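You operate a simulated robot arm through the tools that you are given. There is no shell and no other tool.

You are at the controls of a simulated two-armed robot. One attempt, no reset.

TASK
Prove the current trip at 5 mA, reset, and set the trip knob to 15 mA.
Fine: HV on, raise until it trips, lower to zero before the reset; leave the flap open.

Only the result counts: the job must be done as asked and must still hold three seconds after the hand-in. Knocking over, shifting, dropping, spilling or breaking anything else fails it.

THE ROBOT
Two 7-joint arms with fingered hands on one trunk that stands fixed in place. Base frame: the origin is at the foot of the trunk, x ahead of it, y to its left, z up; the work surface is at about z = 0.74. Units: m, degrees, N and s.
The left shoulder is at [0.03, 0.136, 1.13], the right one opposite. Each reaches about 1.253 m from its shoulder. Payload 5 kg a hand.
The tool frame of a hand sits at the grasp point between the pads (the TCP): z along the fingers, y along the line on which they close. The tips reach 0.042 m beyond it. The gripper opens to 0.208 m; its body begins 0.119 m behind the TCP. The gripper is a hand of 4 fingers: y runs from the thumb to the fingers, the wrist lies at [0, 0, -0.332] in the tool frame.
Orientation is that of the tool frame in the base frame, as a unit quaternion [x, y, z, w]. With the fingers straight down and closing along the base's y, the tool's x points along the base's -x, its y along +y and its z along -z.

THE INTERFACE
- The arms move only by the tool apply_moves. It takes "left_increments", "right_increments" or both (then of equal length, played together; a hand with none holds still); each is a list of rows, each a list of 2 entries, a list of its own where there are three numbers: the shift along the base's x, y, z in cm, then the turn, a rotation vector about the base's x, y, z in degrees. In form: [[[dx, dy, dz], [ax, ay, az]], ...]. A call has 1 to 20 rows; each row shifts and turns the commanded pose from where the row before left it. Each row takes 0.2 s and may step no farther than 0.05 m and 8.6 degrees from the row before; otherwise, the whole call is refused. A pose out of reach is approached as far as the arm can. The call stops where the force on the tool passes 40 N (or 10 N more than at its start, if that is more) or the arm is blocked; 0.2 s more then pass. In this call time passes only in rows, and 0.2 s behind the last. The reply holds the time, the measured pose of the TCP, the force on the tool along the base axes, the opening and the grip force, in the units named above and with some noise, with the torque about the TCP (base axes, N m) and any sound that the robot's microphone picked up.
- Cameras (640 x 400 px; columns grow to the right, rows downward): "scene" is now at [0.054, 0.0029, 1.8518]; the picture's right is [0.03, -1.00, 0.00], its down [-0.77, -0.02, -0.64] and it looks along [0.64, 0.02, -0.77] (base axes); focal length 357 px, centre (320, 200). "left" rides on the left gripper at [-0.101, 0, -0.145] in its tool frame; the picture's right is [0.00, -1.00, 0.00], its down [0.82, 0.00, -0.57] and it looks along [0.57, 0.00, 0.82] (tool axes); focal length 261 px, centre (320, 200). "right" rides on the right gripper at [0.101, 0, -0.145] in its tool frame; the picture's right is [0.00, 1.00, 0.00], its down [-0.82, 0.00, -0.57] and it looks along [-0.57, 0.00, 0.82] (tool axes); focal length 261 px, centre (320, 200). There is no depth. A picture from a camera that has moved, and an enlarged one, comes with that camera's place and axes in the base frame and with its lens. The place of the scene camera against the robot may be out by one fixed shift of up to 0.012 m in any direction.
- get_image(camera): a new picture of that camera. The clock stands still meanwhile.
- lift_body(by): moves the trunk up (or, below 0, down) by that many m; the arms and the scene camera ride with it, the base frame stays. It gives what a move gives, with no picture.
- curl_fingers(finger1, finger2, finger3, thumb_bend, hand): sets how far each is bent, from 0 (flat) to 1 (curled in); at 0.3 the hand is open as for a grip, at 0.7 the pads meet at the TCP. One left out holds its place. A second passes; each finger stops where it meets its share of the squeeze, and holds until it gets a number again. It is the only way to open and close the hand. It gives what a move gives, with no picture; readings hold the bend of each and the force on the fingers (four entries, about 0 where the hand has none), thumb and palm.
- pan_tilt(pan, tilt): turns the head with the scene camera to pan (to the left, within 143 degrees either way) and tilt (down, from -29 to 69), counted from straight ahead of the robot. It gives what a move gives.
- zoom(camera, box): a new picture of the part [left, top, right, bottom] of that camera's present view, enlarged. The clock stands still meanwhile.
- finish_job(): hands the job in; it is judged then, once.

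Nothing tells you positions but the pictures and the camera data. Unless the task says otherwise, let go and move clear before handing in.

The tools are called after "Request:" as name(argument=value, ...) on one line, values as JSON. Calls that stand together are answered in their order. apply_moves: Moves the arms, as the interface text tells. Its arguments: {"type":"object","properties":{"left_increments":{"type":"array","items":{"type":"array"}},"right_increments":{"type":"array","items":{"type":"array"}}},"required":[]} The other tools are called the same way: lift_body (by) moves the trunk up or down; curl_fingers (finger1, finger2, finger3, thumb_bend, hand) moves the fingers one by one; pan_tilt (pan, tilt) turns the head that bears the scene camera; get_image (camera) takes a picture; zoom (camera, box) takes an enlarged picture of a part of a camera's view; finish_job () hands the job in.

At the start:

```text
clock: 0.0
left_position: [0.7156, 0.2335, 1.1035]
left_tcp_rot: [0.0, 1.0, 0.0, 0.0]
left_ft_force: [-0.2, 0.4, -0.1]
left_wrist_torque: [-0.02, 0.03, 0.0]
left_opening: 0.2077
left_finger_force: 0.1
left_shape: jaw
left_bend: [0.3, 0.3, 0.3, 0.3]
left_finger forces: [0.1, 0.1, 0.1, 0.0, 0.1, 0.1]
right_position: [0.6624, -0.2857, 1.1506]
right_tcp_rot: [-0.001, 1.0, 0.001, 0.0]
right_ft_force: [-0.8, -0.3, -0.4]
right_wrist_torque: [-0.01, -0.02, 0.0]
right_opening: 0.2076
right_finger_force: 0.1
right_shape: jaw
right_bend: [0.3, 0.3, 0.3, 0.3]
right_finger forces: [0.0, 0.1, 0.0, 0.0, 0.1, 0.0]
trunk travel left (down, up): [-0.15, 0.34]
head pan, tilt (commanded): [1.6, 50.0]
```

scene: 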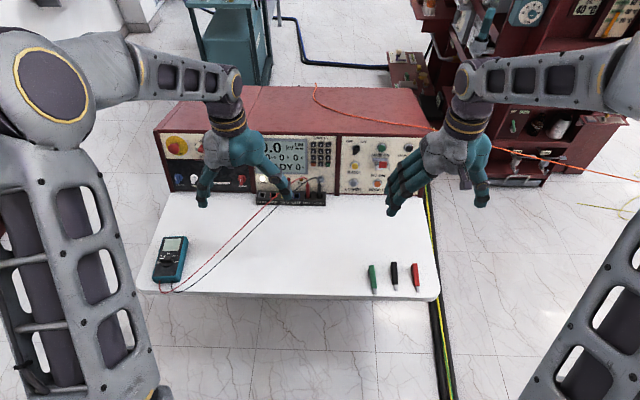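
right: 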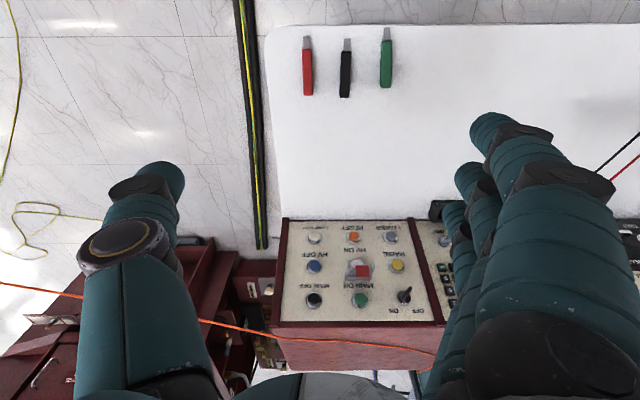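
left: 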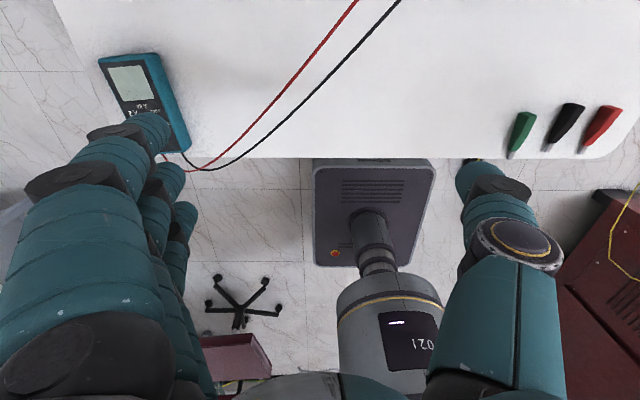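

I see a bench with a test panel at the back: a meter section at the left, a display in the middle, and a control block with buttons on the right. I'll zoom in on the panels first to read labels.

Request:
zoom(camera="scene", box=[320, 120, 450, 210])

Request:
zoom(camera="scene", box=[150, 120, 350, 210])

Request:
zoom(camera="right", box=[270, 210, 450, 330])

```text
4.44 times, centred on (385, 165) of scene
camera zoom: at [0.054, 0.0029, 1.8518], right [0.03, -1.0, 0.0], down [-0.77, -0.02, -0.64], along [0.64, 0.02, -0.77], focal length 1588 px, centre (31, 356)
```

zoom: 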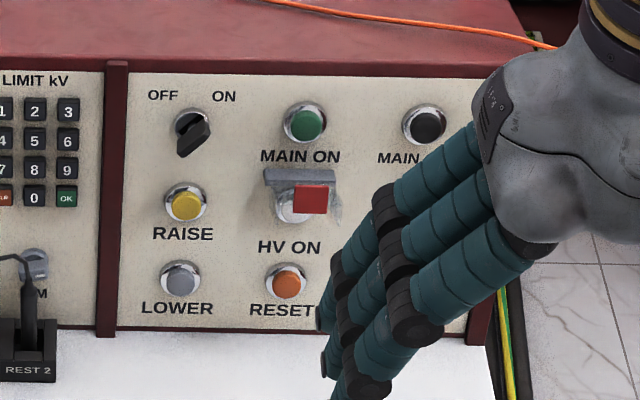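

```text
3.20 times, centred on (250, 165) of scene
camera zoom: at [0.054, 0.0029, 1.8518], right [0.03, -1.0, 0.0], down [-0.77, -0.02, -0.64], along [0.64, 0.02, -0.77], focal length 1144 px, centre (544, 312)
```

zoom: 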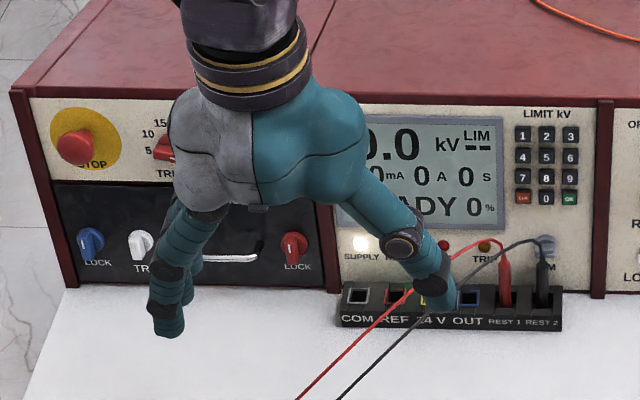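

```text
3.33 times, centred on (360, 270) of right
camera zoom: at [0.5608, -0.2842, 1.2967], right [0.0, 1.0, 0.0], down [0.82, 0.0, 0.57], along [0.57, 0.0, -0.82], focal length 869 px, centre (187, -33)
```

zoom: 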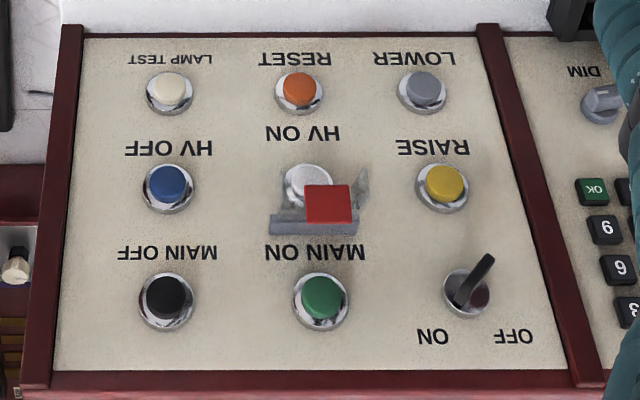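

The control block on the right slopes back about 16° and carries the key switch, RAISE, LOWER, a flap-covered HV ON, RESET and others. The trip knob is in the left block, behind my left hand. I'll move both hands aside, staying in free air, for an unobstructed view.

Request:
apply_moves(left_increments=[[[-4, 3, 0], [0, 0, 0]], [[-4, 3, 0], [0, 0, 0]], [[-4, 3, 0], [0, 0, 0]], [[-4, 3, 0], [0, 0, 0]], [[-4, 3, 0], [0, 0, 0]]], right_increments=[[[-4, -2, 0], [0, 0, 0]], [[-4, -3, 0], [0, 0, 0]], [[-4, -3, 0], [0, 0, 0]], [[-4, -3, 0], [0, 0, 0]], [[-4, -3, 0], [0, 0, 0]]])

Request:
get_image(camera="scene")

```text
clock: 1.2
left_position: [0.5127, 0.3849, 1.1053]
left_tcp_rot: [-0.001, 1.0, 0.0, 0.002]
left_ft_force: [-0.9, -0.1, 0.8]
left_wrist_torque: [-0.01, -0.2, 0.02]
left_opening: 0.2077
left_finger_force: 0.1
left_shape: jaw
left_bend: [0.3, 0.3, 0.3, 0.3]
left_finger forces: [0.0, 0.1, 0.1, 0.0, 0.0, 0.1]
right_position: [0.4561, -0.4249, 1.1524]
right_tcp_rot: [0.0, 1.0, 0.0, 0.002]
right_ft_force: [-1.5, 0.2, 0.8]
right_wrist_torque: [-0.03, -0.26, 0.04]
right_opening: 0.208
right_finger_force: 0.0
right_shape: jaw
right_bend: [0.3, 0.3, 0.3, 0.3]
right_finger forces: [0.1, 0.1, 0.1, 0.1, 0.0, 0.0]
trunk travel left (down, up): [-0.15, 0.34]
head pan, tilt (commanded): [1.6, 50.0]
```

```text
taken
camera scene: at [0.0493, 0.0036, 1.852], right [0.03, -1.0, 0.0], down [-0.76, -0.02, -0.65], along [0.64, 0.02, -0.76], focal length 357 px, centre (320, 200)
```

scene: 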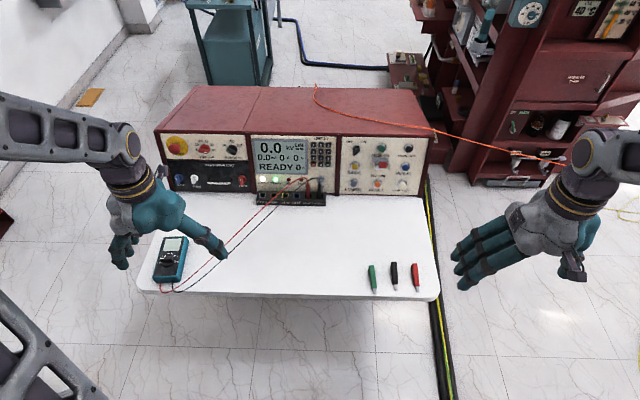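

Request:
zoom(camera="scene", box=[155, 125, 255, 195])

Request:
zoom(camera="scene", box=[245, 130, 345, 205])

Request:
zoom(camera="scene", box=[330, 130, 430, 200])

```text
5.71 times, centred on (205, 160) of scene
camera zoom: at [0.0493, 0.0036, 1.852], right [0.03, -1.0, 0.0], down [-0.76, -0.02, -0.65], along [0.64, 0.02, -0.76], focal length 2042 px, centre (977, 429)
```

zoom: 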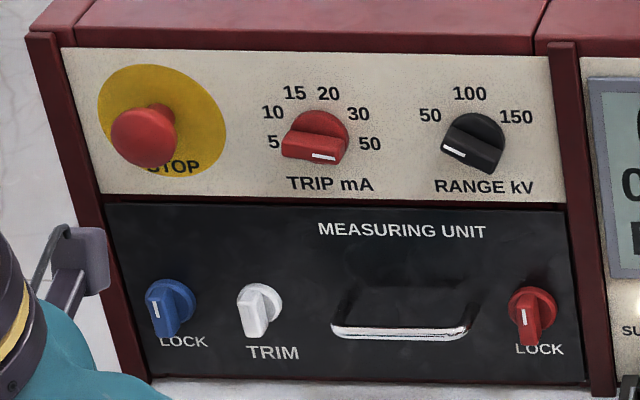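

```text
5.33 times, centred on (295, 168) of scene
camera zoom: at [0.0493, 0.0036, 1.852], right [0.03, -1.0, 0.0], down [-0.76, -0.02, -0.65], along [0.64, 0.02, -0.76], focal length 1906 px, centre (453, 373)
```

zoom: 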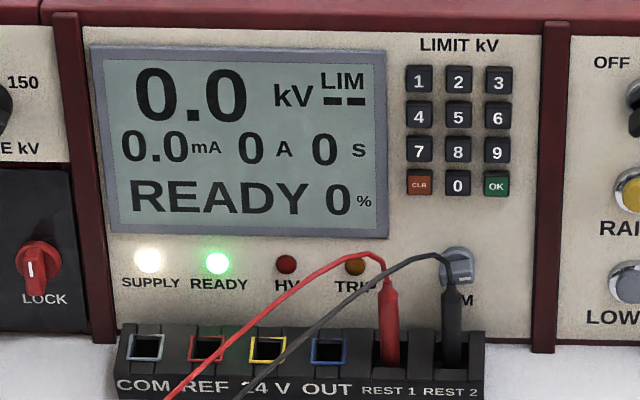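

```text
5.71 times, centred on (380, 165) of scene
camera zoom: at [0.0493, 0.0036, 1.852], right [0.03, -1.0, 0.0], down [-0.76, -0.02, -0.65], along [0.64, 0.02, -0.76], focal length 2042 px, centre (-23, 400)
```

zoom: 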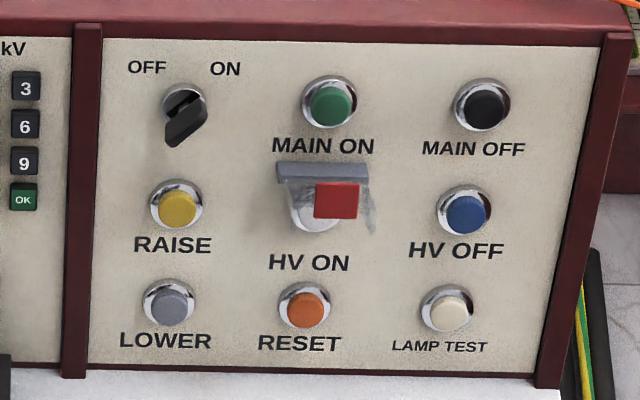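

The TRIP mA knob has positions 5, 10, 15, 20, 30 and 50, and its white mark may not be on 5. I'll enlarge it to read where it points.

Request:
zoom(camera="scene", box=[195, 135, 227, 160])

Request:
zoom(camera="scene", box=[225, 135, 257, 160])

Request:
get_image(camera="left")

Request:
get_image(camera="right")

```text
16.00 times, centred on (211, 148) of scene
camera zoom: at [0.0493, 0.0036, 1.852], right [0.03, -1.0, 0.0], down [-0.76, -0.02, -0.65], along [0.64, 0.02, -0.76], focal length 5717 px, centre (2064, 1040)
```

zoom: 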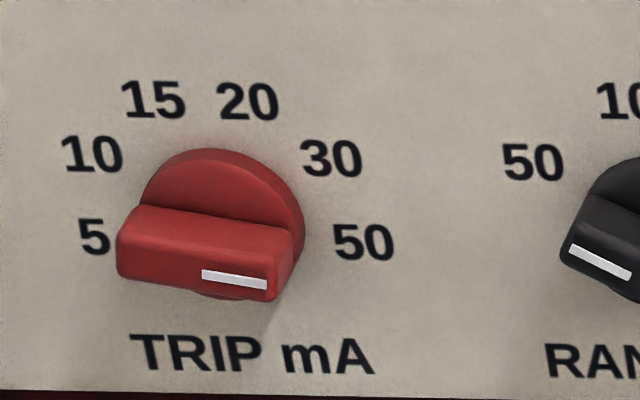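

```text
16.00 times, centred on (241, 148) of scene
camera zoom: at [0.0493, 0.0036, 1.852], right [0.03, -1.0, 0.0], down [-0.76, -0.02, -0.65], along [0.64, 0.02, -0.76], focal length 5717 px, centre (1584, 1040)
```

zoom: 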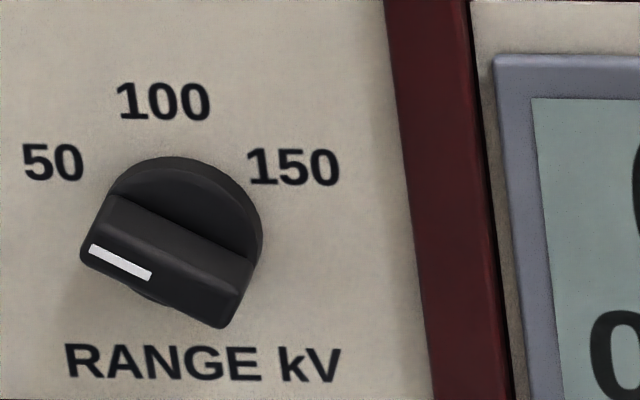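

```text
taken
camera left: at [0.6123, 0.3834, 1.2499], right [0.01, -1.0, 0.0], down [-0.82, 0.0, 0.57], along [-0.57, 0.0, -0.82], focal length 261 px, centre (320, 200)
```

left: 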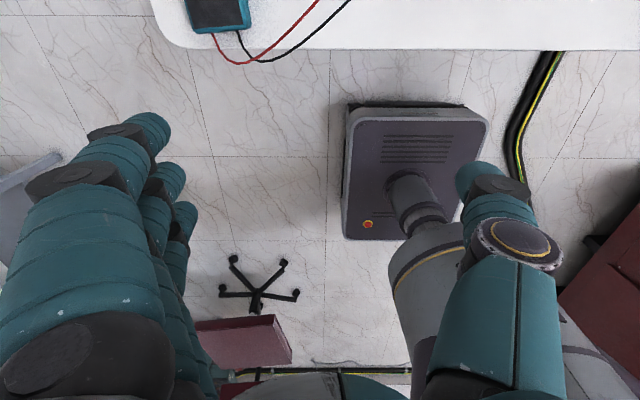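

```text
taken
camera right: at [0.355, -0.4237, 1.2979], right [0.0, 1.0, 0.0], down [0.82, 0.0, 0.57], along [0.57, 0.0, -0.82], focal length 261 px, centre (320, 200)
```

right: 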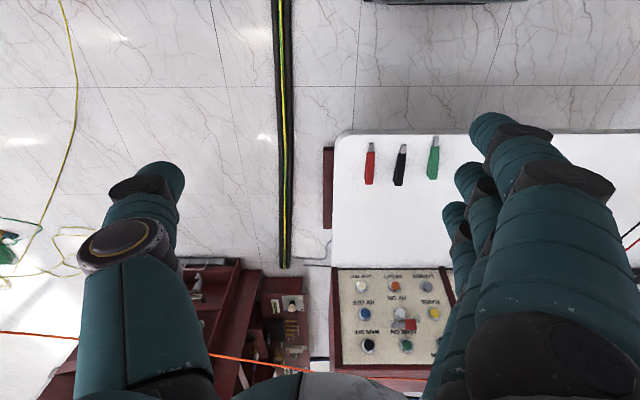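

The trip knob's white mark points to 50 mA, so it has to go to 5 mA before the test and to 15 mA afterwards; the stops are 40° apart. I'll try finger poses in free air with both hands and look at the result.

Request:
curl_fingers(hand="right", finger1=1.0, finger2=0.6, finger3=1.0, thumb_bend=0.7)

Request:
curl_fingers(hand="left", finger1=0.55, finger2=0.55, finger3=0.55, thumb_bend=0.55)

Request:
get_image(camera="right")

Request:
get_image(camera="left")

Request:
get_image(camera="scene")

```text
clock: 2.2
left_position: [0.5155, 0.3831, 1.1033]
left_tcp_rot: [-0.001, 1.0, 0.0, 0.0]
left_ft_force: [-0.4, 0.5, 0.8]
left_wrist_torque: [-0.01, 0.03, -0.03]
left_opening: 0.2077
left_finger_force: 0.1
left_shape: jaw
left_bend: [0.3, 0.3, 0.3, 0.3]
left_finger forces: [0.1, 0.0, 0.1, 0.1, 0.0, 0.1]
right_position: [0.4602, -0.4244, 1.1513]
right_tcp_rot: [0.0, 1.0, 0.0, 0.0]
right_ft_force: [0.6, 0.6, 0.5]
right_wrist_torque: [-0.03, 0.01, 0.01]
right_opening: 0.0717
right_finger_force: 0.1
right_shape: fingers
right_bend: [1.0, 0.6, 1.0, 0.7]
right_finger forces: [0.1, 0.0, 0.0, 0.1, 0.0, 0.0]
trunk travel left (down, up): [-0.15, 0.34]
head pan, tilt (commanded): [1.6, 50.0]
```

```text
clock: 3.2
left_position: [0.5149, 0.3833, 1.1031]
left_tcp_rot: [-0.001, 1.0, 0.0, 0.0]
left_ft_force: [0.5, -0.3, -0.2]
left_wrist_torque: [-0.01, -0.01, -0.01]
left_opening: 0.0962
left_finger_force: 0.2
left_shape: fingers
left_bend: [0.55, 0.55, 0.55, 0.55]
left_finger forces: [0.1, 0.0, 0.0, 0.0, 0.1, 0.0]
right_position: [0.4599, -0.4253, 1.1526]
right_tcp_rot: [0.0, 1.0, 0.0, -0.001]
right_ft_force: [0.5, -0.5, -0.3]
right_wrist_torque: [-0.01, -0.02, -0.01]
right_opening: 0.0716
right_finger_force: 0.1
right_shape: fingers
right_bend: [1.0, 0.6, 1.0, 0.7]
right_finger forces: [0.1, 0.1, 0.0, 0.0, 0.0, 0.0]
trunk travel left (down, up): [-0.15, 0.34]
head pan, tilt (commanded): [1.6, 50.0]
```

```text
taken
camera right: at [0.3587, -0.424, 1.2966], right [0.0, 1.0, 0.0], down [0.82, 0.0, 0.57], along [0.57, 0.0, -0.82], focal length 261 px, centre (320, 200)
```

right: 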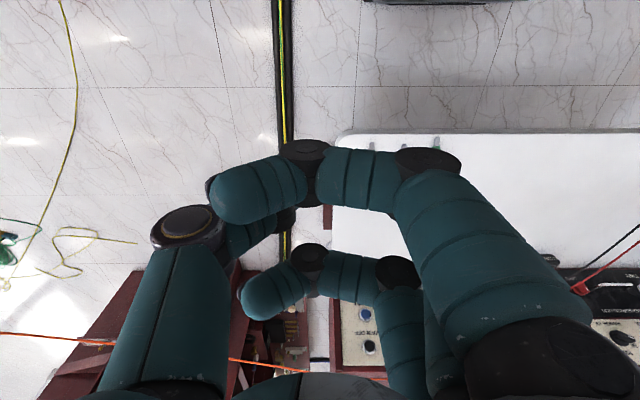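

```text
taken
camera left: at [0.6161, 0.3826, 1.2482], right [0.0, -1.0, 0.0], down [-0.82, 0.0, 0.57], along [-0.57, 0.0, -0.82], focal length 261 px, centre (320, 200)
```

left: 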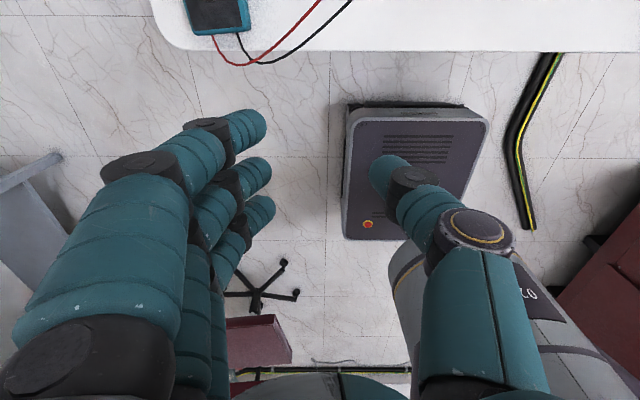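

```text
taken
camera scene: at [0.0539, 0.0029, 1.8518], right [0.03, -1.0, 0.0], down [-0.77, -0.02, -0.64], along [0.64, 0.02, -0.77], focal length 357 px, centre (320, 200)
```

scene: 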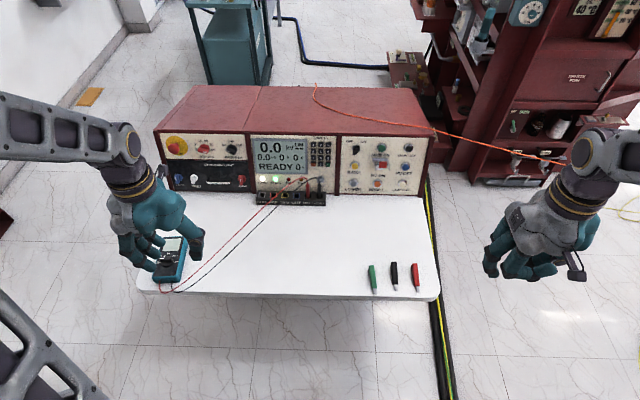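

The fingers curl like hooks, so one finger left straighter than the others should make a good pusher. I'll bring both hands round to face the panel while staying well clear of it.

Request:
apply_moves(left_increments=[[[3.1, 1.1, -1.2], [0, -8.2, 0]], [[3.1, 1.1, -1.2], [0, -8.2, 0]], [[3.1, 1.1, -1.2], [0, -8.2, 0]], [[3.1, 1.1, -1.2], [0, -8.2, 0]], [[3.1, 1.1, -1.2], [0, -8.2, 0]], [[3.1, 1.1, -1.2], [0, -8.2, 0]], [[3.1, 1.1, -1.2], [0, -8.2, 0]], [[3.1, 1.1, -1.2], [0, -8.2, 0]], [[3.1, 1.1, -1.2], [0, -8.4, 0]]], right_increments=[[[3.2, 2.5, -1], [0, -6.6, 0]], [[3.2, 2.5, -1], [0, -6.6, 0]], [[3.2, 2.5, -1], [0, -6.6, 0]], [[3.2, 2.5, -1], [0, -6.6, 0]], [[3.2, 2.5, -1], [0, -6.6, 0]], [[3.2, 2.5, -1], [0, -6.6, 0]], [[3.2, 2.5, -1], [0, -6.6, 0]], [[3.2, 2.5, -1], [0, -6.6, 0]], [[3.2, 2.5, -1], [0, -7.2, 0]]])

Request:
curl_fingers(hand="right", finger1=1.0, finger2=0.3, finger3=1.0, thumb_bend=1.0)

Request:
get_image(camera="scene")

Request:
get_image(camera="right")

Request:
get_image(camera="left")

```text
clock: 5.2
left_position: [0.7965, 0.4815, 0.9955]
left_tcp_rot: [0.001, 0.798, -0.001, 0.602]
left_ft_force: [3.6, -1.8, 0.6]
left_wrist_torque: [0.07, 0.19, 0.15]
left_opening: 0.0954
left_finger_force: 0.1
left_shape: fingers
left_bend: [0.55, 0.55, 0.55, 0.55]
left_finger forces: [0.0, 0.0, 0.0, 0.0, 0.1, 0.1]
right_position: [0.7524, -0.1978, 1.0606]
right_tcp_rot: [0.001, 0.866, 0.001, 0.501]
right_ft_force: [3.0, 0.4, 2.2]
right_wrist_torque: [-0.03, 0.3, -0.09]
right_opening: 0.0713
right_finger_force: 0.1
right_shape: fingers
right_bend: [1.0, 0.6, 1.0, 0.7]
right_finger forces: [0.1, 0.1, 0.1, 0.0, 0.0, 0.0]
trunk travel left (down, up): [-0.15, 0.34]
head pan, tilt (commanded): [1.6, 50.0]
```

```text
clock: 6.2
left_position: [0.794, 0.4826, 0.9966]
left_tcp_rot: [0.0, 0.798, 0.0, 0.602]
left_ft_force: [0.0, 0.0, 0.0]
left_wrist_torque: [0.0, 0.03, 0.02]
left_opening: 0.0953
left_finger_force: 0.0
left_shape: fingers
left_bend: [0.55, 0.55, 0.55, 0.55]
left_finger forces: [0.1, 0.1, 0.1, 0.0, 0.1, 0.0]
right_position: [0.7508, -0.1984, 1.062]
right_tcp_rot: [0.001, 0.866, -0.001, 0.5]
right_ft_force: [-0.3, 0.0, 0.8]
right_wrist_torque: [0.0, 0.01, 0.03]
right_opening: 0.0721
right_finger_force: 0.0
right_shape: fingers
right_bend: [1.0, 0.3, 1.0, 1.0]
right_finger forces: [0.0, 0.0, 0.1, 0.0, 0.1, 0.1]
trunk travel left (down, up): [-0.15, 0.34]
head pan, tilt (commanded): [1.6, 50.0]
```

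```text
taken
camera scene: at [0.0534, 0.0027, 1.8518], right [0.03, -1.0, 0.0], down [-0.77, -0.02, -0.64], along [0.64, 0.02, -0.77], focal length 357 px, centre (320, 200)
```

scene: 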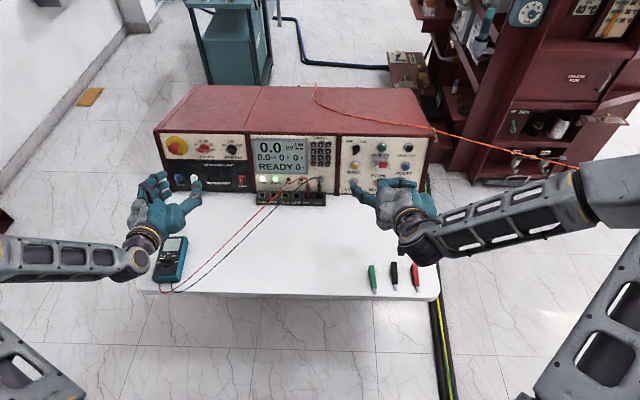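

```text
taken
camera right: at [0.5731, -0.1983, 1.0476], right [0.0, 1.0, 0.0], down [-0.09, 0.0, 1.0], along [1.0, 0.0, 0.09], focal length 261 px, centre (320, 200)
```

right: 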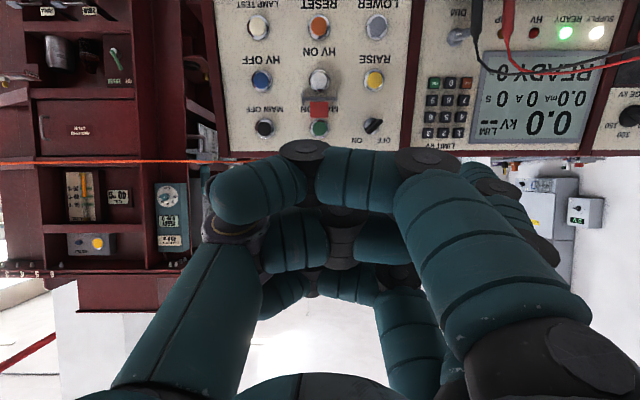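

```text
taken
camera left: at [0.6825, 0.4811, 1.1329], right [0.0, -1.0, 0.0], down [-0.78, 0.0, -0.63], along [0.63, 0.0, -0.78], focal length 261 px, centre (320, 200)
```

left: 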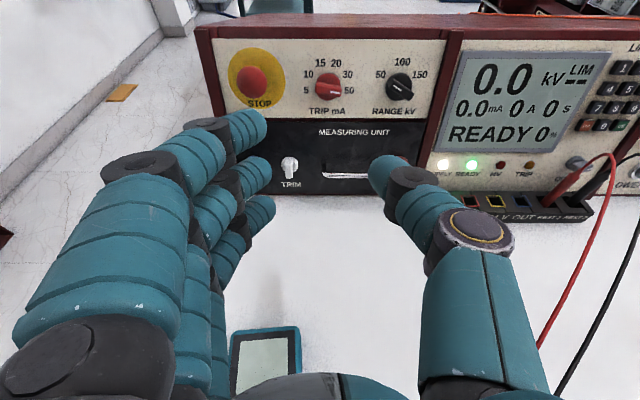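

Both hands now face the panel, and the left wrist camera gives a clear view of the TRIP, STOP and RANGE controls. I'll zoom in to triangulate the knob and STOP, and check what each pointing finger looks like.

Request:
zoom(camera="left", box=[210, 20, 450, 170])

Request:
zoom(camera="right", box=[210, 0, 420, 140])

Request:
zoom(camera="scene", box=[340, 130, 450, 240])

Request:
zoom(camera="scene", box=[120, 160, 220, 250])

```text
2.67 times, centred on (330, 95) of left
camera zoom: at [0.6825, 0.4811, 1.1329], right [0.0, -1.0, 0.0], down [-0.78, 0.0, -0.63], along [0.63, 0.0, -0.78], focal length 695 px, centre (293, 480)
```

zoom: 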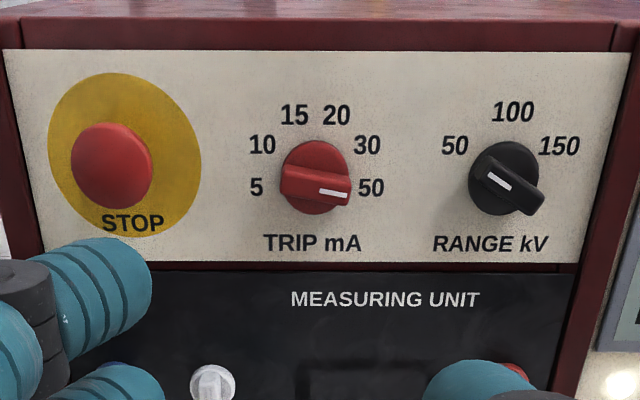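

```text
2.86 times, centred on (315, 70) of right
camera zoom: at [0.5731, -0.1983, 1.0476], right [0.0, 1.0, 0.0], down [-0.09, 0.0, 1.0], along [1.0, 0.0, 0.09], focal length 745 px, centre (334, 571)
```

zoom: 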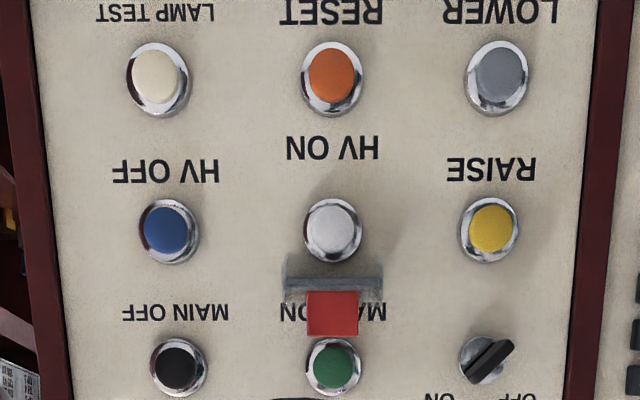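

```text
3.64 times, centred on (395, 185) of scene
camera zoom: at [0.0534, 0.0027, 1.8518], right [0.03, -1.0, 0.0], down [-0.77, -0.02, -0.64], along [0.64, 0.02, -0.77], focal length 1299 px, centre (47, 254)
```

zoom: 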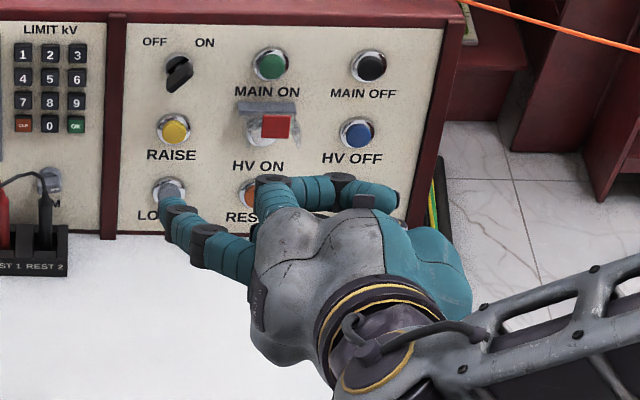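

```text
4.44 times, centred on (170, 205) of scene
camera zoom: at [0.0534, 0.0027, 1.8518], right [0.03, -1.0, 0.0], down [-0.77, -0.02, -0.64], along [0.64, 0.02, -0.77], focal length 1588 px, centre (987, 178)
```

zoom: 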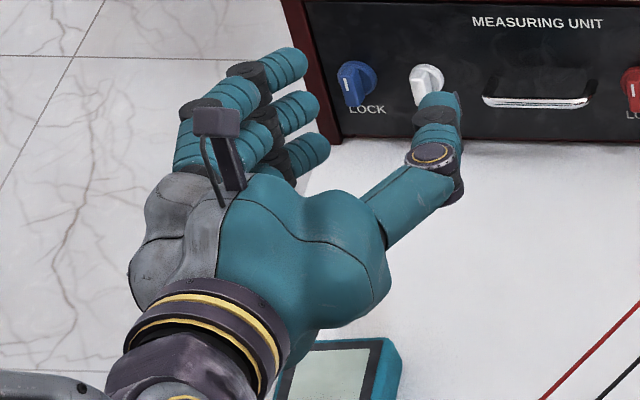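

By my triangulation the red tab sits about 9 cm out from the panel at z≈0.95, above its hinge, so the flap looks already open. I'll enlarge the view to check this before planning the finger's approach to HV ON.

Request:
zoom(camera="right", box=[290, 55, 350, 140])

Request:
zoom(camera="scene", box=[365, 145, 405, 180])

```text
4.71 times, centred on (320, 98) of right
camera zoom: at [0.5731, -0.1983, 1.0476], right [0.0, 1.0, 0.0], down [-0.09, 0.0, 1.0], along [1.0, 0.0, 0.09], focal length 1227 px, centre (320, 682)
```

zoom: 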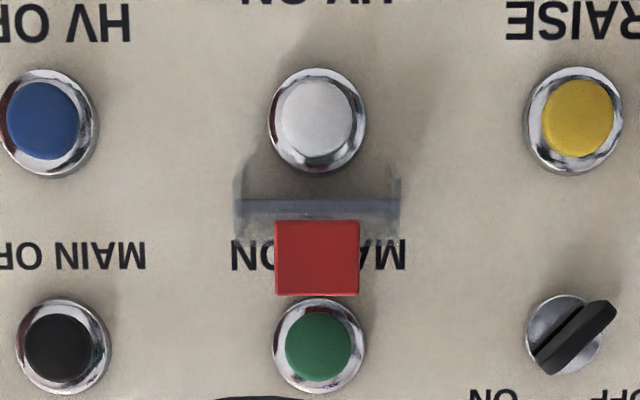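

```text
11.43 times, centred on (385, 162) of scene
camera zoom: at [0.0534, 0.0027, 1.8518], right [0.03, -1.0, 0.0], down [-0.77, -0.02, -0.64], along [0.64, 0.02, -0.77], focal length 4084 px, centre (-423, 629)
```

zoom: 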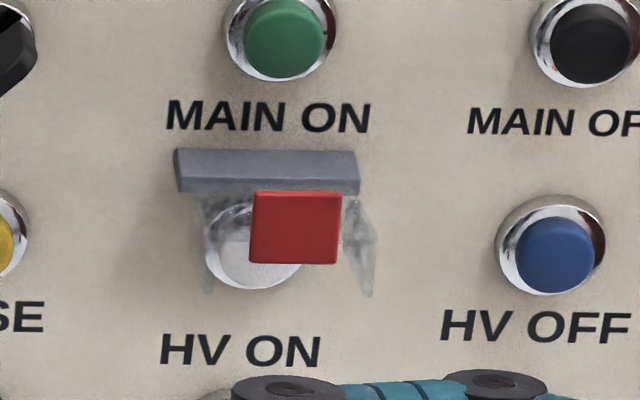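

The flap really is open: it stands straight out from the panel above HV ON, so my finger must come in below it. I'll test the thumb as a lone pointer with the other fingers curled.

Request:
curl_fingers(hand="right", finger1=1.0, finger2=1.0, finger3=0.0, thumb_bend=0.2)

Request:
get_image(camera="right")

Request:
zoom(camera="scene", box=[330, 130, 460, 260])

```text
clock: 7.2
left_position: [0.7938, 0.4828, 0.996]
left_tcp_rot: [0.0, 0.799, 0.0, 0.602]
left_ft_force: [-0.4, -0.5, -0.5]
left_wrist_torque: [0.04, 0.01, 0.0]
left_opening: 0.0956
left_finger_force: 0.2
left_shape: fingers
left_bend: [0.55, 0.55, 0.55, 0.55]
left_finger forces: [0.0, 0.1, 0.0, 0.0, 0.0, 0.0]
right_position: [0.749, -0.1995, 1.063]
right_tcp_rot: [0.0, 0.866, 0.0, 0.5]
right_ft_force: [-0.1, 0.3, -0.1]
right_wrist_torque: [-0.03, -0.03, -0.01]
right_opening: 0.1121
right_finger_force: 0.1
right_shape: fingers
right_bend: [1.0, 1.0, 0.0, 0.2]
right_finger forces: [0.0, 0.0, 0.0, 0.1, 0.1, 0.0]
trunk travel left (down, up): [-0.15, 0.34]
head pan, tilt (commanded): [1.6, 50.0]
```

```text
taken
camera right: at [0.5734, -0.198, 1.0474], right [0.0, 1.0, 0.0], down [-0.08, 0.0, 1.0], along [1.0, 0.0, 0.08], focal length 261 px, centre (320, 200)
```

right: 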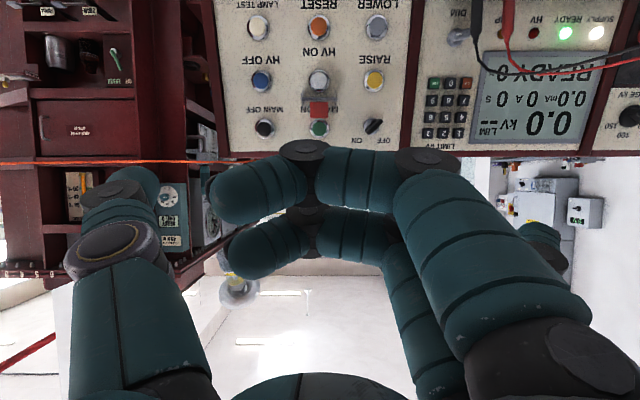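

```text
3.08 times, centred on (395, 195) of scene
camera zoom: at [0.054, 0.0032, 1.8518], right [0.03, -1.0, 0.0], down [-0.77, -0.02, -0.64], along [0.64, 0.02, -0.77], focal length 1100 px, centre (89, 215)
```

zoom: 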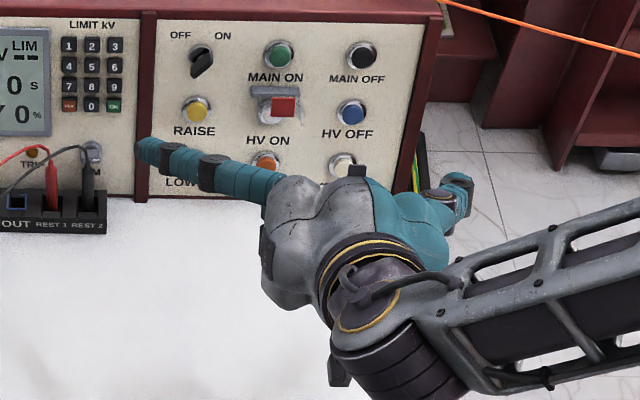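

The right thumb and fingers splay outward when flat, so about 0.3–0.4 makes the best pointer. Next I'll line the left hand up with the trip knob axis (about [1.06, 0.468, 0.936]) from 20 cm away and test how far the wrist will roll.

Request:
apply_moves(left_increments=[[[1.5, -0.3, 0], [7.98, 0, -2.27]], [[1.5, -0.3, 0], [7.98, 0, -2.27]], [[1.5, -0.3, 0], [7.98, 0, -2.27]], [[1.5, -0.3, 0], [7.98, 0, -2.27]], [[1.4, -0.2, 0], [7.98, 0, -2.27]], [[0, 0, 0], [7.98, 0, -2.27]], [[0, 0, 0], [7.98, 0, -2.27]], [[0, 0, 0], [7.98, 0, -2.27]], [[0, 0, 0], [7.98, 0, -2.27]], [[0, 0, 0], [7.98, 0, -2.27]], [[0, 0, 0], [7.98, 0, -2.27]], [[0, 0, 0], [8.0, 0, -2.28]]])

Request:
get_image(camera="left")

Request:
get_image(camera="scene")

```text
clock: 9.8
left_position: [0.8681, 0.4675, 0.996]
left_tcp_rot: [0.61, 0.515, 0.461, 0.387]
left_ft_force: [-0.4, 0.2, -0.3]
left_wrist_torque: [-0.03, 0.01, 0.0]
left_opening: 0.095
left_finger_force: 0.1
left_shape: fingers
left_bend: [0.55, 0.55, 0.55, 0.55]
left_finger forces: [0.1, 0.0, 0.0, 0.0, 0.1, 0.0]
right_position: [0.75, -0.1983, 1.0613]
right_tcp_rot: [0.0, 0.866, 0.0, 0.5]
right_ft_force: [0.4, -0.7, 0.7]
right_wrist_torque: [0.03, 0.02, 0.0]
right_opening: 0.1119
right_finger_force: 0.0
right_shape: fingers
right_bend: [1.0, 1.0, 0.0, 0.2]
right_finger forces: [0.0, 0.0, 0.0, 0.1, 0.0, 0.0]
trunk travel left (down, up): [-0.15, 0.34]
head pan, tilt (commanded): [1.6, 50.0]
```

```text
taken
camera left: at [0.7242, 0.3671, 1.0189], right [-0.27, 0.16, -0.95], down [-0.51, 0.81, 0.29], along [0.81, 0.57, -0.13], focal length 261 px, centre (320, 200)
```

left: 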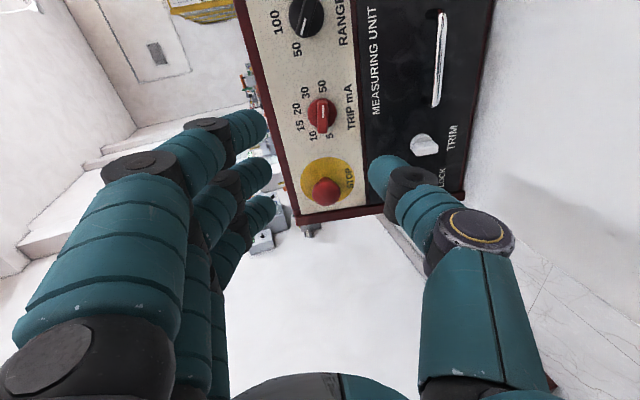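

```text
taken
camera scene: at [0.0541, 0.0027, 1.8517], right [0.03, -1.0, 0.0], down [-0.77, -0.02, -0.64], along [0.64, 0.02, -0.77], focal length 357 px, centre (320, 200)
```

scene: 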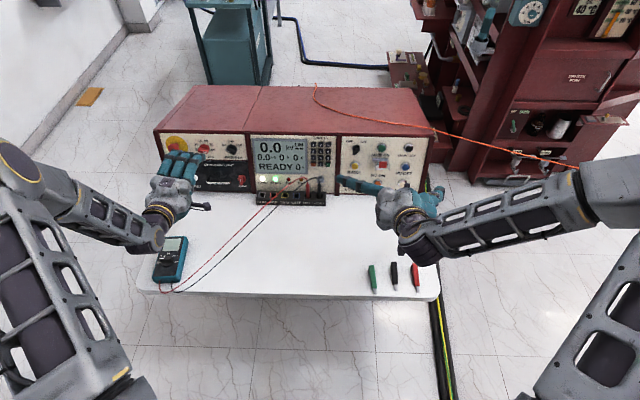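

Rolling +100° works. Now I'll check −100° too, still 20 cm clear, to see whether a single grip can cover the whole 200° turn from 50 to 5.

Request:
apply_moves(left_increments=[[[0, 0, 0], [-7.98, 0, 2.27]], [[0, 0, 0], [-7.98, 0, 2.27]], [[0, 0, 0], [-7.98, 0, 2.27]], [[0, 0, 0], [-7.98, 0, 2.27]], [[0, 0, 0], [-7.98, 0, 2.27]], [[0, 0, 0], [-7.98, 0, 2.27]], [[0, 0, 0], [-7.98, 0, 2.27]], [[0, 0, 0], [-7.98, 0, 2.27]], [[0, 0, 0], [-7.98, 0, 2.27]], [[0, 0, 0], [-7.98, 0, 2.27]], [[0, 0, 0], [-7.98, 0, 2.27]], [[0, 0, 0], [-8.0, 0, 2.28]]])

Request:
apply_moves(left_increments=[[[0, 0, 0], [-7.98, 0, 2.27]], [[0, 0, 0], [-7.98, 0, 2.27]], [[0, 0, 0], [-7.98, 0, 2.27]], [[0, 0, 0], [-7.98, 0, 2.27]], [[0, 0, 0], [-7.98, 0, 2.27]], [[0, 0, 0], [-7.98, 0, 2.27]], [[0, 0, 0], [-7.98, 0, 2.27]], [[0, 0, 0], [-7.98, 0, 2.27]], [[0, 0, 0], [-7.98, 0, 2.27]], [[0, 0, 0], [-7.98, 0, 2.27]], [[0, 0, 0], [-7.98, 0, 2.27]], [[0, 0, 0], [-8.0, 0, 2.28]]])

Request:
get_image(camera="scene")

Request:
get_image(camera="left")

```text
clock: 12.4
left_position: [0.8689, 0.4682, 0.9955]
left_tcp_rot: [-0.001, 0.798, -0.001, 0.602]
left_ft_force: [0.3, 0.3, -0.3]
left_wrist_torque: [0.0, 0.01, 0.0]
left_opening: 0.0951
left_finger_force: 0.0
left_shape: fingers
left_bend: [0.55, 0.55, 0.55, 0.55]
left_finger forces: [0.1, 0.1, 0.1, 0.0, 0.0, 0.0]
right_position: [0.7505, -0.1978, 1.0625]
right_tcp_rot: [0.0, 0.866, 0.0, 0.501]
right_ft_force: [-0.6, 0.5, 0.3]
right_wrist_torque: [-0.06, 0.01, -0.05]
right_opening: 0.1116
right_finger_force: 0.0
right_shape: fingers
right_bend: [1.0, 1.0, 0.0, 0.2]
right_finger forces: [0.1, 0.0, 0.0, 0.0, 0.1, 0.1]
trunk travel left (down, up): [-0.15, 0.34]
head pan, tilt (commanded): [1.6, 50.0]
```

```text
clock: 15.0
left_position: [0.8675, 0.4682, 0.9952]
left_tcp_rot: [0.61, -0.514, 0.461, -0.388]
left_ft_force: [0.2, 0.6, -0.2]
left_wrist_torque: [0.01, 0.05, 0.0]
left_opening: 0.0952
left_finger_force: 0.0
left_shape: fingers
left_bend: [0.55, 0.55, 0.55, 0.55]
left_finger forces: [0.0, 0.0, 0.0, 0.1, 0.0, 0.0]
right_position: [0.7493, -0.1983, 1.0616]
right_tcp_rot: [0.0, 0.866, 0.0, 0.499]
right_ft_force: [-1.1, -0.7, 0.9]
right_wrist_torque: [0.01, -0.02, 0.03]
right_opening: 0.112
right_finger_force: 0.2
right_shape: fingers
right_bend: [1.0, 1.0, 0.0, 0.2]
right_finger forces: [0.1, 0.0, 0.0, 0.1, 0.0, 0.1]
trunk travel left (down, up): [-0.15, 0.34]
head pan, tilt (commanded): [1.6, 50.0]
```

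```text
taken
camera scene: at [0.0539, 0.0032, 1.8517], right [0.03, -1.0, 0.0], down [-0.77, -0.02, -0.64], along [0.64, 0.02, -0.77], focal length 357 px, centre (320, 200)
```

scene: 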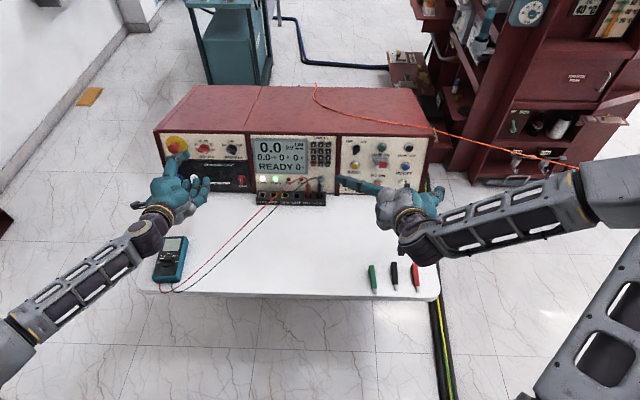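

```text
taken
camera left: at [0.7242, 0.5663, 1.0177], right [0.27, 0.17, 0.95], down [-0.51, -0.81, 0.29], along [0.82, -0.56, -0.13], focal length 261 px, centre (320, 200)
```

left: 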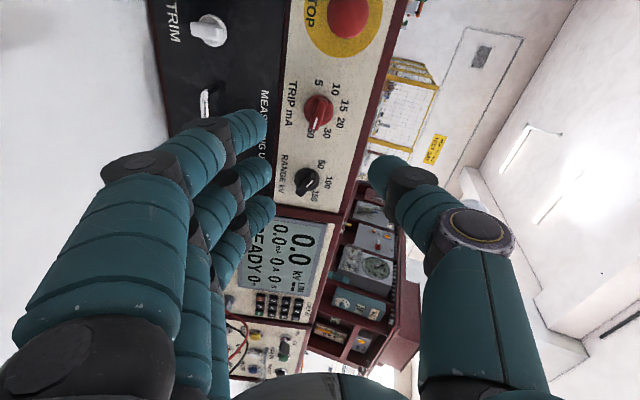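

Both roll extremes are reachable, so one grip can make the whole turn. Before approaching, I'll use this second left-camera viewpoint to fix the knob's depth.

Request:
zoom(camera="left", box=[250, 60, 390, 160])

Request:
zoom(camera="left", box=[290, 0, 410, 75])

```text
4.00 times, centred on (320, 110) of left
camera zoom: at [0.7242, 0.5663, 1.0177], right [0.27, 0.17, 0.95], down [-0.51, -0.81, 0.29], along [0.82, -0.56, -0.13], focal length 1043 px, centre (320, 560)
```

zoom: 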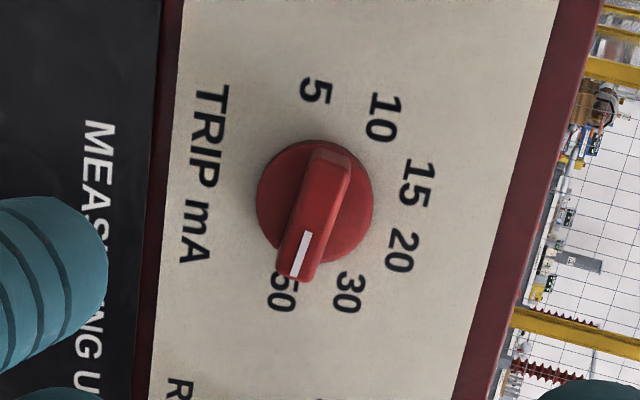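

```text
5.33 times, centred on (350, 38) of left
camera zoom: at [0.7242, 0.5663, 1.0177], right [0.27, 0.17, 0.95], down [-0.51, -0.81, 0.29], along [0.82, -0.56, -0.13], focal length 1390 px, centre (160, 1067)
```

zoom: 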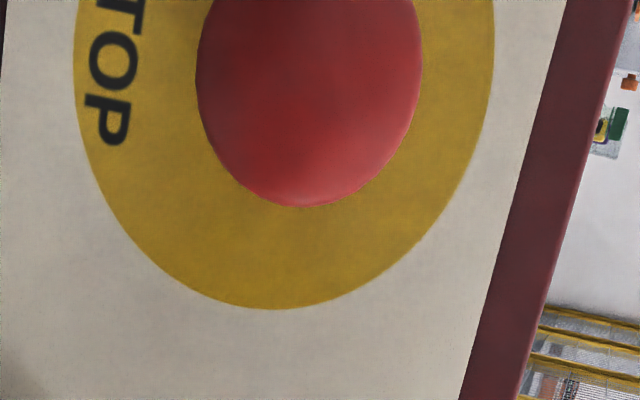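

From two left-camera views the knob axis meets the panel at about [1.064, 0.470, 0.937], and the bar stands about 2.5 cm proud. I'll curl the outer fingers, half-close finger 2 and the thumb, roll to +100°, and then look at the grip.

Request:
curl_fingers(hand="left", finger1=1.0, finger2=0.6, finger3=1.0, thumb_bend=0.6)

Request:
apply_moves(left_increments=[[[0, 0.16, 0], [7.98, 0, -2.27]], [[-0.07, 0, -0.26], [7.98, 0, -2.27]], [[0, 0, 0], [7.98, 0, -2.27]], [[0, 0, 0], [7.98, 0, -2.27]], [[0, 0, 0], [7.98, 0, -2.27]], [[0, 0, 0], [7.98, 0, -2.27]], [[0, 0, 0], [7.98, 0, -2.27]], [[0, 0, 0], [7.98, 0, -2.27]], [[0, 0, 0], [7.98, 0, -2.27]], [[0, 0, 0], [7.98, 0, -2.27]], [[0, 0, 0], [7.98, 0, -2.27]], [[0, 0, 0], [8.0, 0, -2.28]]])

Request:
get_image(camera="left")

```text
clock: 16.0
left_position: [0.868, 0.4684, 0.9949]
left_tcp_rot: [0.608, -0.517, 0.46, -0.389]
left_ft_force: [0.1, 1.2, -0.3]
left_wrist_torque: [0.05, 0.05, 0.03]
left_opening: 0.0767
left_finger_force: 0.0
left_shape: fingers
left_bend: [1.0, 0.6, 1.0, 0.6]
left_finger forces: [0.1, 0.0, 0.0, 0.0, 0.1, 0.1]
right_position: [0.7494, -0.199, 1.0636]
right_tcp_rot: [0.0, 0.866, 0.001, 0.5]
right_ft_force: [-0.1, -0.7, 0.0]
right_wrist_torque: [0.01, -0.01, -0.03]
right_opening: 0.1119
right_finger_force: 0.1
right_shape: fingers
right_bend: [1.0, 1.0, 0.0, 0.2]
right_finger forces: [0.0, 0.0, 0.1, 0.1, 0.0, 0.0]
trunk travel left (down, up): [-0.15, 0.34]
head pan, tilt (commanded): [1.6, 50.0]
```

```text
clock: 18.6
left_position: [0.8673, 0.4696, 0.9917]
left_tcp_rot: [0.001, 0.799, 0.001, 0.602]
left_ft_force: [0.2, -0.6, 0.6]
left_wrist_torque: [0.03, 0.02, 0.0]
left_opening: 0.0768
left_finger_force: 0.0
left_shape: fingers
left_bend: [1.0, 0.6, 1.0, 0.6]
left_finger forces: [0.0, 0.0, 0.0, 0.1, 0.0, 0.0]
right_position: [0.7494, -0.1998, 1.0626]
right_tcp_rot: [0.0, 0.866, 0.0, 0.499]
right_ft_force: [0.7, 0.1, 0.3]
right_wrist_torque: [0.01, -0.01, 0.03]
right_opening: 0.1119
right_finger_force: 0.0
right_shape: fingers
right_bend: [1.0, 1.0, 0.0, 0.2]
right_finger forces: [0.0, 0.0, 0.0, 0.1, 0.0, 0.0]
trunk travel left (down, up): [-0.15, 0.34]
head pan, tilt (commanded): [1.6, 50.0]
```

```text
taken
camera left: at [0.7558, 0.4684, 1.1292], right [0.0, -1.0, 0.0], down [-0.78, 0.0, -0.63], along [0.63, 0.0, -0.78], focal length 261 px, centre (320, 200)
```

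left: 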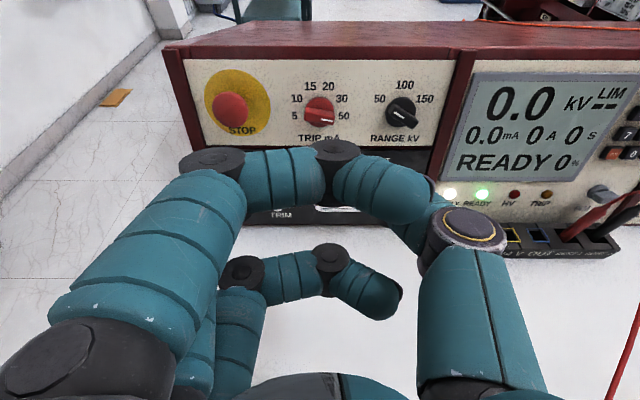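

The roll is level again and the hand is still 20 cm clear. I'll roll on to +100° and come in until the TCP is about 10 cm from the panel.

Request:
apply_moves(left_increments=[[[0, 0, 0], [7.98, 0, -2.27]], [[0, 0, 0], [7.98, 0, -2.27]], [[0, 0, 0], [7.98, 0, -2.27]], [[0, 0, 0], [7.98, 0, -2.27]], [[0, 0, 0], [7.98, 0, -2.27]], [[0, 0, 0], [7.98, 0, -2.27]], [[0, 0, 0], [7.98, 0, -2.27]], [[0, 0, 0], [7.98, 0, -2.27]], [[0, 0, 0], [7.98, 0, -2.27]], [[0, 0, 0], [7.98, 0, -2.27]], [[0, 0, 0], [7.98, 0, -2.27]], [[0, 0, 0], [8.0, 0, -2.28]], [[2.4, 0, -0.69], [0, 0, 0]], [[2.4, 0, -0.69], [0, 0, 0]], [[2.4, 0, -0.69], [0, 0, 0]], [[2.4, 0, -0.69], [0, 0, 0]]])

Request:
get_image(camera="left")

Request:
zoom(camera="scene", box=[140, 110, 280, 220])

```text
clock: 22.0
left_position: [0.9637, 0.4692, 0.9643]
left_tcp_rot: [0.609, 0.515, 0.461, 0.389]
left_ft_force: [0.9, 0.1, 0.9]
left_wrist_torque: [-0.04, -0.04, -0.05]
left_opening: 0.0769
left_finger_force: 0.2
left_shape: fingers
left_bend: [1.0, 0.6, 1.0, 0.6]
left_finger forces: [0.1, 0.1, 0.0, 0.1, 0.0, 0.0]
right_position: [0.7494, -0.1982, 1.0622]
right_tcp_rot: [0.0, 0.866, 0.001, 0.499]
right_ft_force: [0.5, -0.3, -0.3]
right_wrist_torque: [0.01, -0.02, -0.05]
right_opening: 0.1119
right_finger_force: 0.1
right_shape: fingers
right_bend: [1.0, 1.0, 0.0, 0.2]
right_finger forces: [0.0, 0.0, 0.0, 0.0, 0.0, 0.1]
trunk travel left (down, up): [-0.15, 0.34]
head pan, tilt (commanded): [1.6, 50.0]
```

```text
taken
camera left: at [0.8199, 0.369, 0.9879], right [-0.27, 0.16, -0.95], down [-0.51, 0.81, 0.29], along [0.81, 0.57, -0.14], focal length 261 px, centre (320, 200)
```

left: 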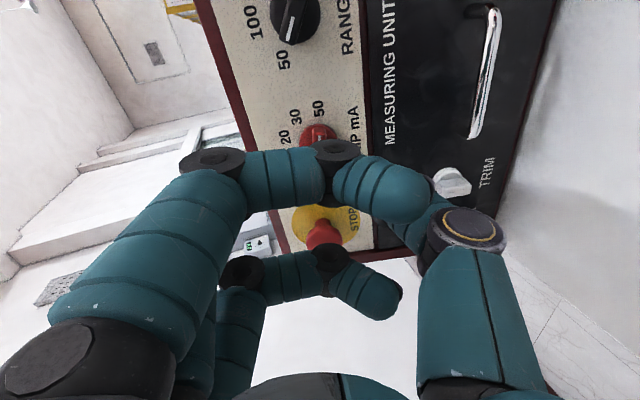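

```text
3.64 times, centred on (210, 165) of scene
camera zoom: at [0.0547, 0.0029, 1.8517], right [0.03, -1.0, 0.0], down [-0.77, -0.02, -0.64], along [0.64, 0.02, -0.77], focal length 1299 px, centre (720, 327)
```

zoom: 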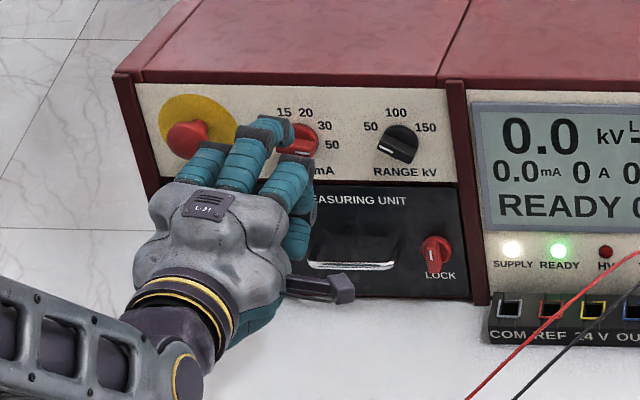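

Finger 2 is above the knob and the thumb below it, with STOP well to the left. I'll advance about 4.7 cm so the tips sit on either side of the bar.

Request:
apply_moves(left_increments=[[[0.904, 0, -0.258], [0, 0, 0]], [[0.904, 0, -0.258], [0, 0, 0]], [[0.904, 0, -0.258], [0, 0, 0]], [[0.904, 0, -0.258], [0, 0, 0]], [[0.904, 0, -0.258], [0, 0, 0]]])

Request:
get_image(camera="left")

Request:
zoom(camera="scene", box=[150, 120, 250, 200])

```text
clock: 23.2
left_position: [1.0082, 0.4688, 0.9512]
left_tcp_rot: [0.609, 0.516, 0.459, 0.39]
left_ft_force: [0.1, -0.1, -1.1]
left_wrist_torque: [0.01, -0.02, -0.01]
left_opening: 0.0768
left_finger_force: 0.1
left_shape: fingers
left_bend: [1.0, 0.6, 1.0, 0.6]
left_finger forces: [0.0, 0.0, 0.0, 0.1, 0.1, 0.0]
right_position: [0.7504, -0.1983, 1.0624]
right_tcp_rot: [-0.001, 0.866, 0.001, 0.5]
right_ft_force: [0.2, 0.4, 0.1]
right_wrist_torque: [-0.04, 0.01, 0.0]
right_opening: 0.1118
right_finger_force: 0.1
right_shape: fingers
right_bend: [1.0, 1.0, 0.0, 0.2]
right_finger forces: [0.0, 0.1, 0.0, 0.0, 0.1, 0.0]
trunk travel left (down, up): [-0.15, 0.34]
head pan, tilt (commanded): [1.6, 50.0]
```

```text
taken
camera left: at [0.8651, 0.3684, 0.9748], right [-0.27, 0.16, -0.95], down [-0.51, 0.81, 0.28], along [0.81, 0.57, -0.14], focal length 261 px, centre (320, 200)
```

left: 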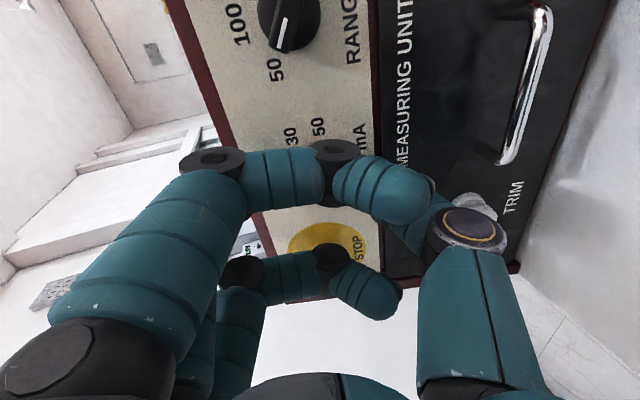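

```text
5.00 times, centred on (200, 160) of scene
camera zoom: at [0.0545, 0.003, 1.8517], right [0.03, -1.0, 0.0], down [-0.77, -0.02, -0.64], along [0.64, 0.02, -0.77], focal length 1787 px, centre (920, 400)
```

zoom: 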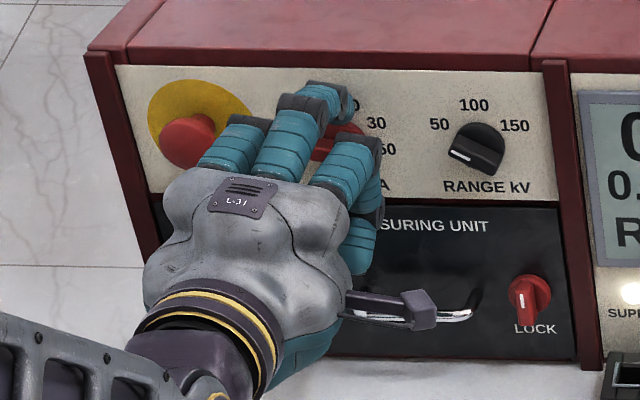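

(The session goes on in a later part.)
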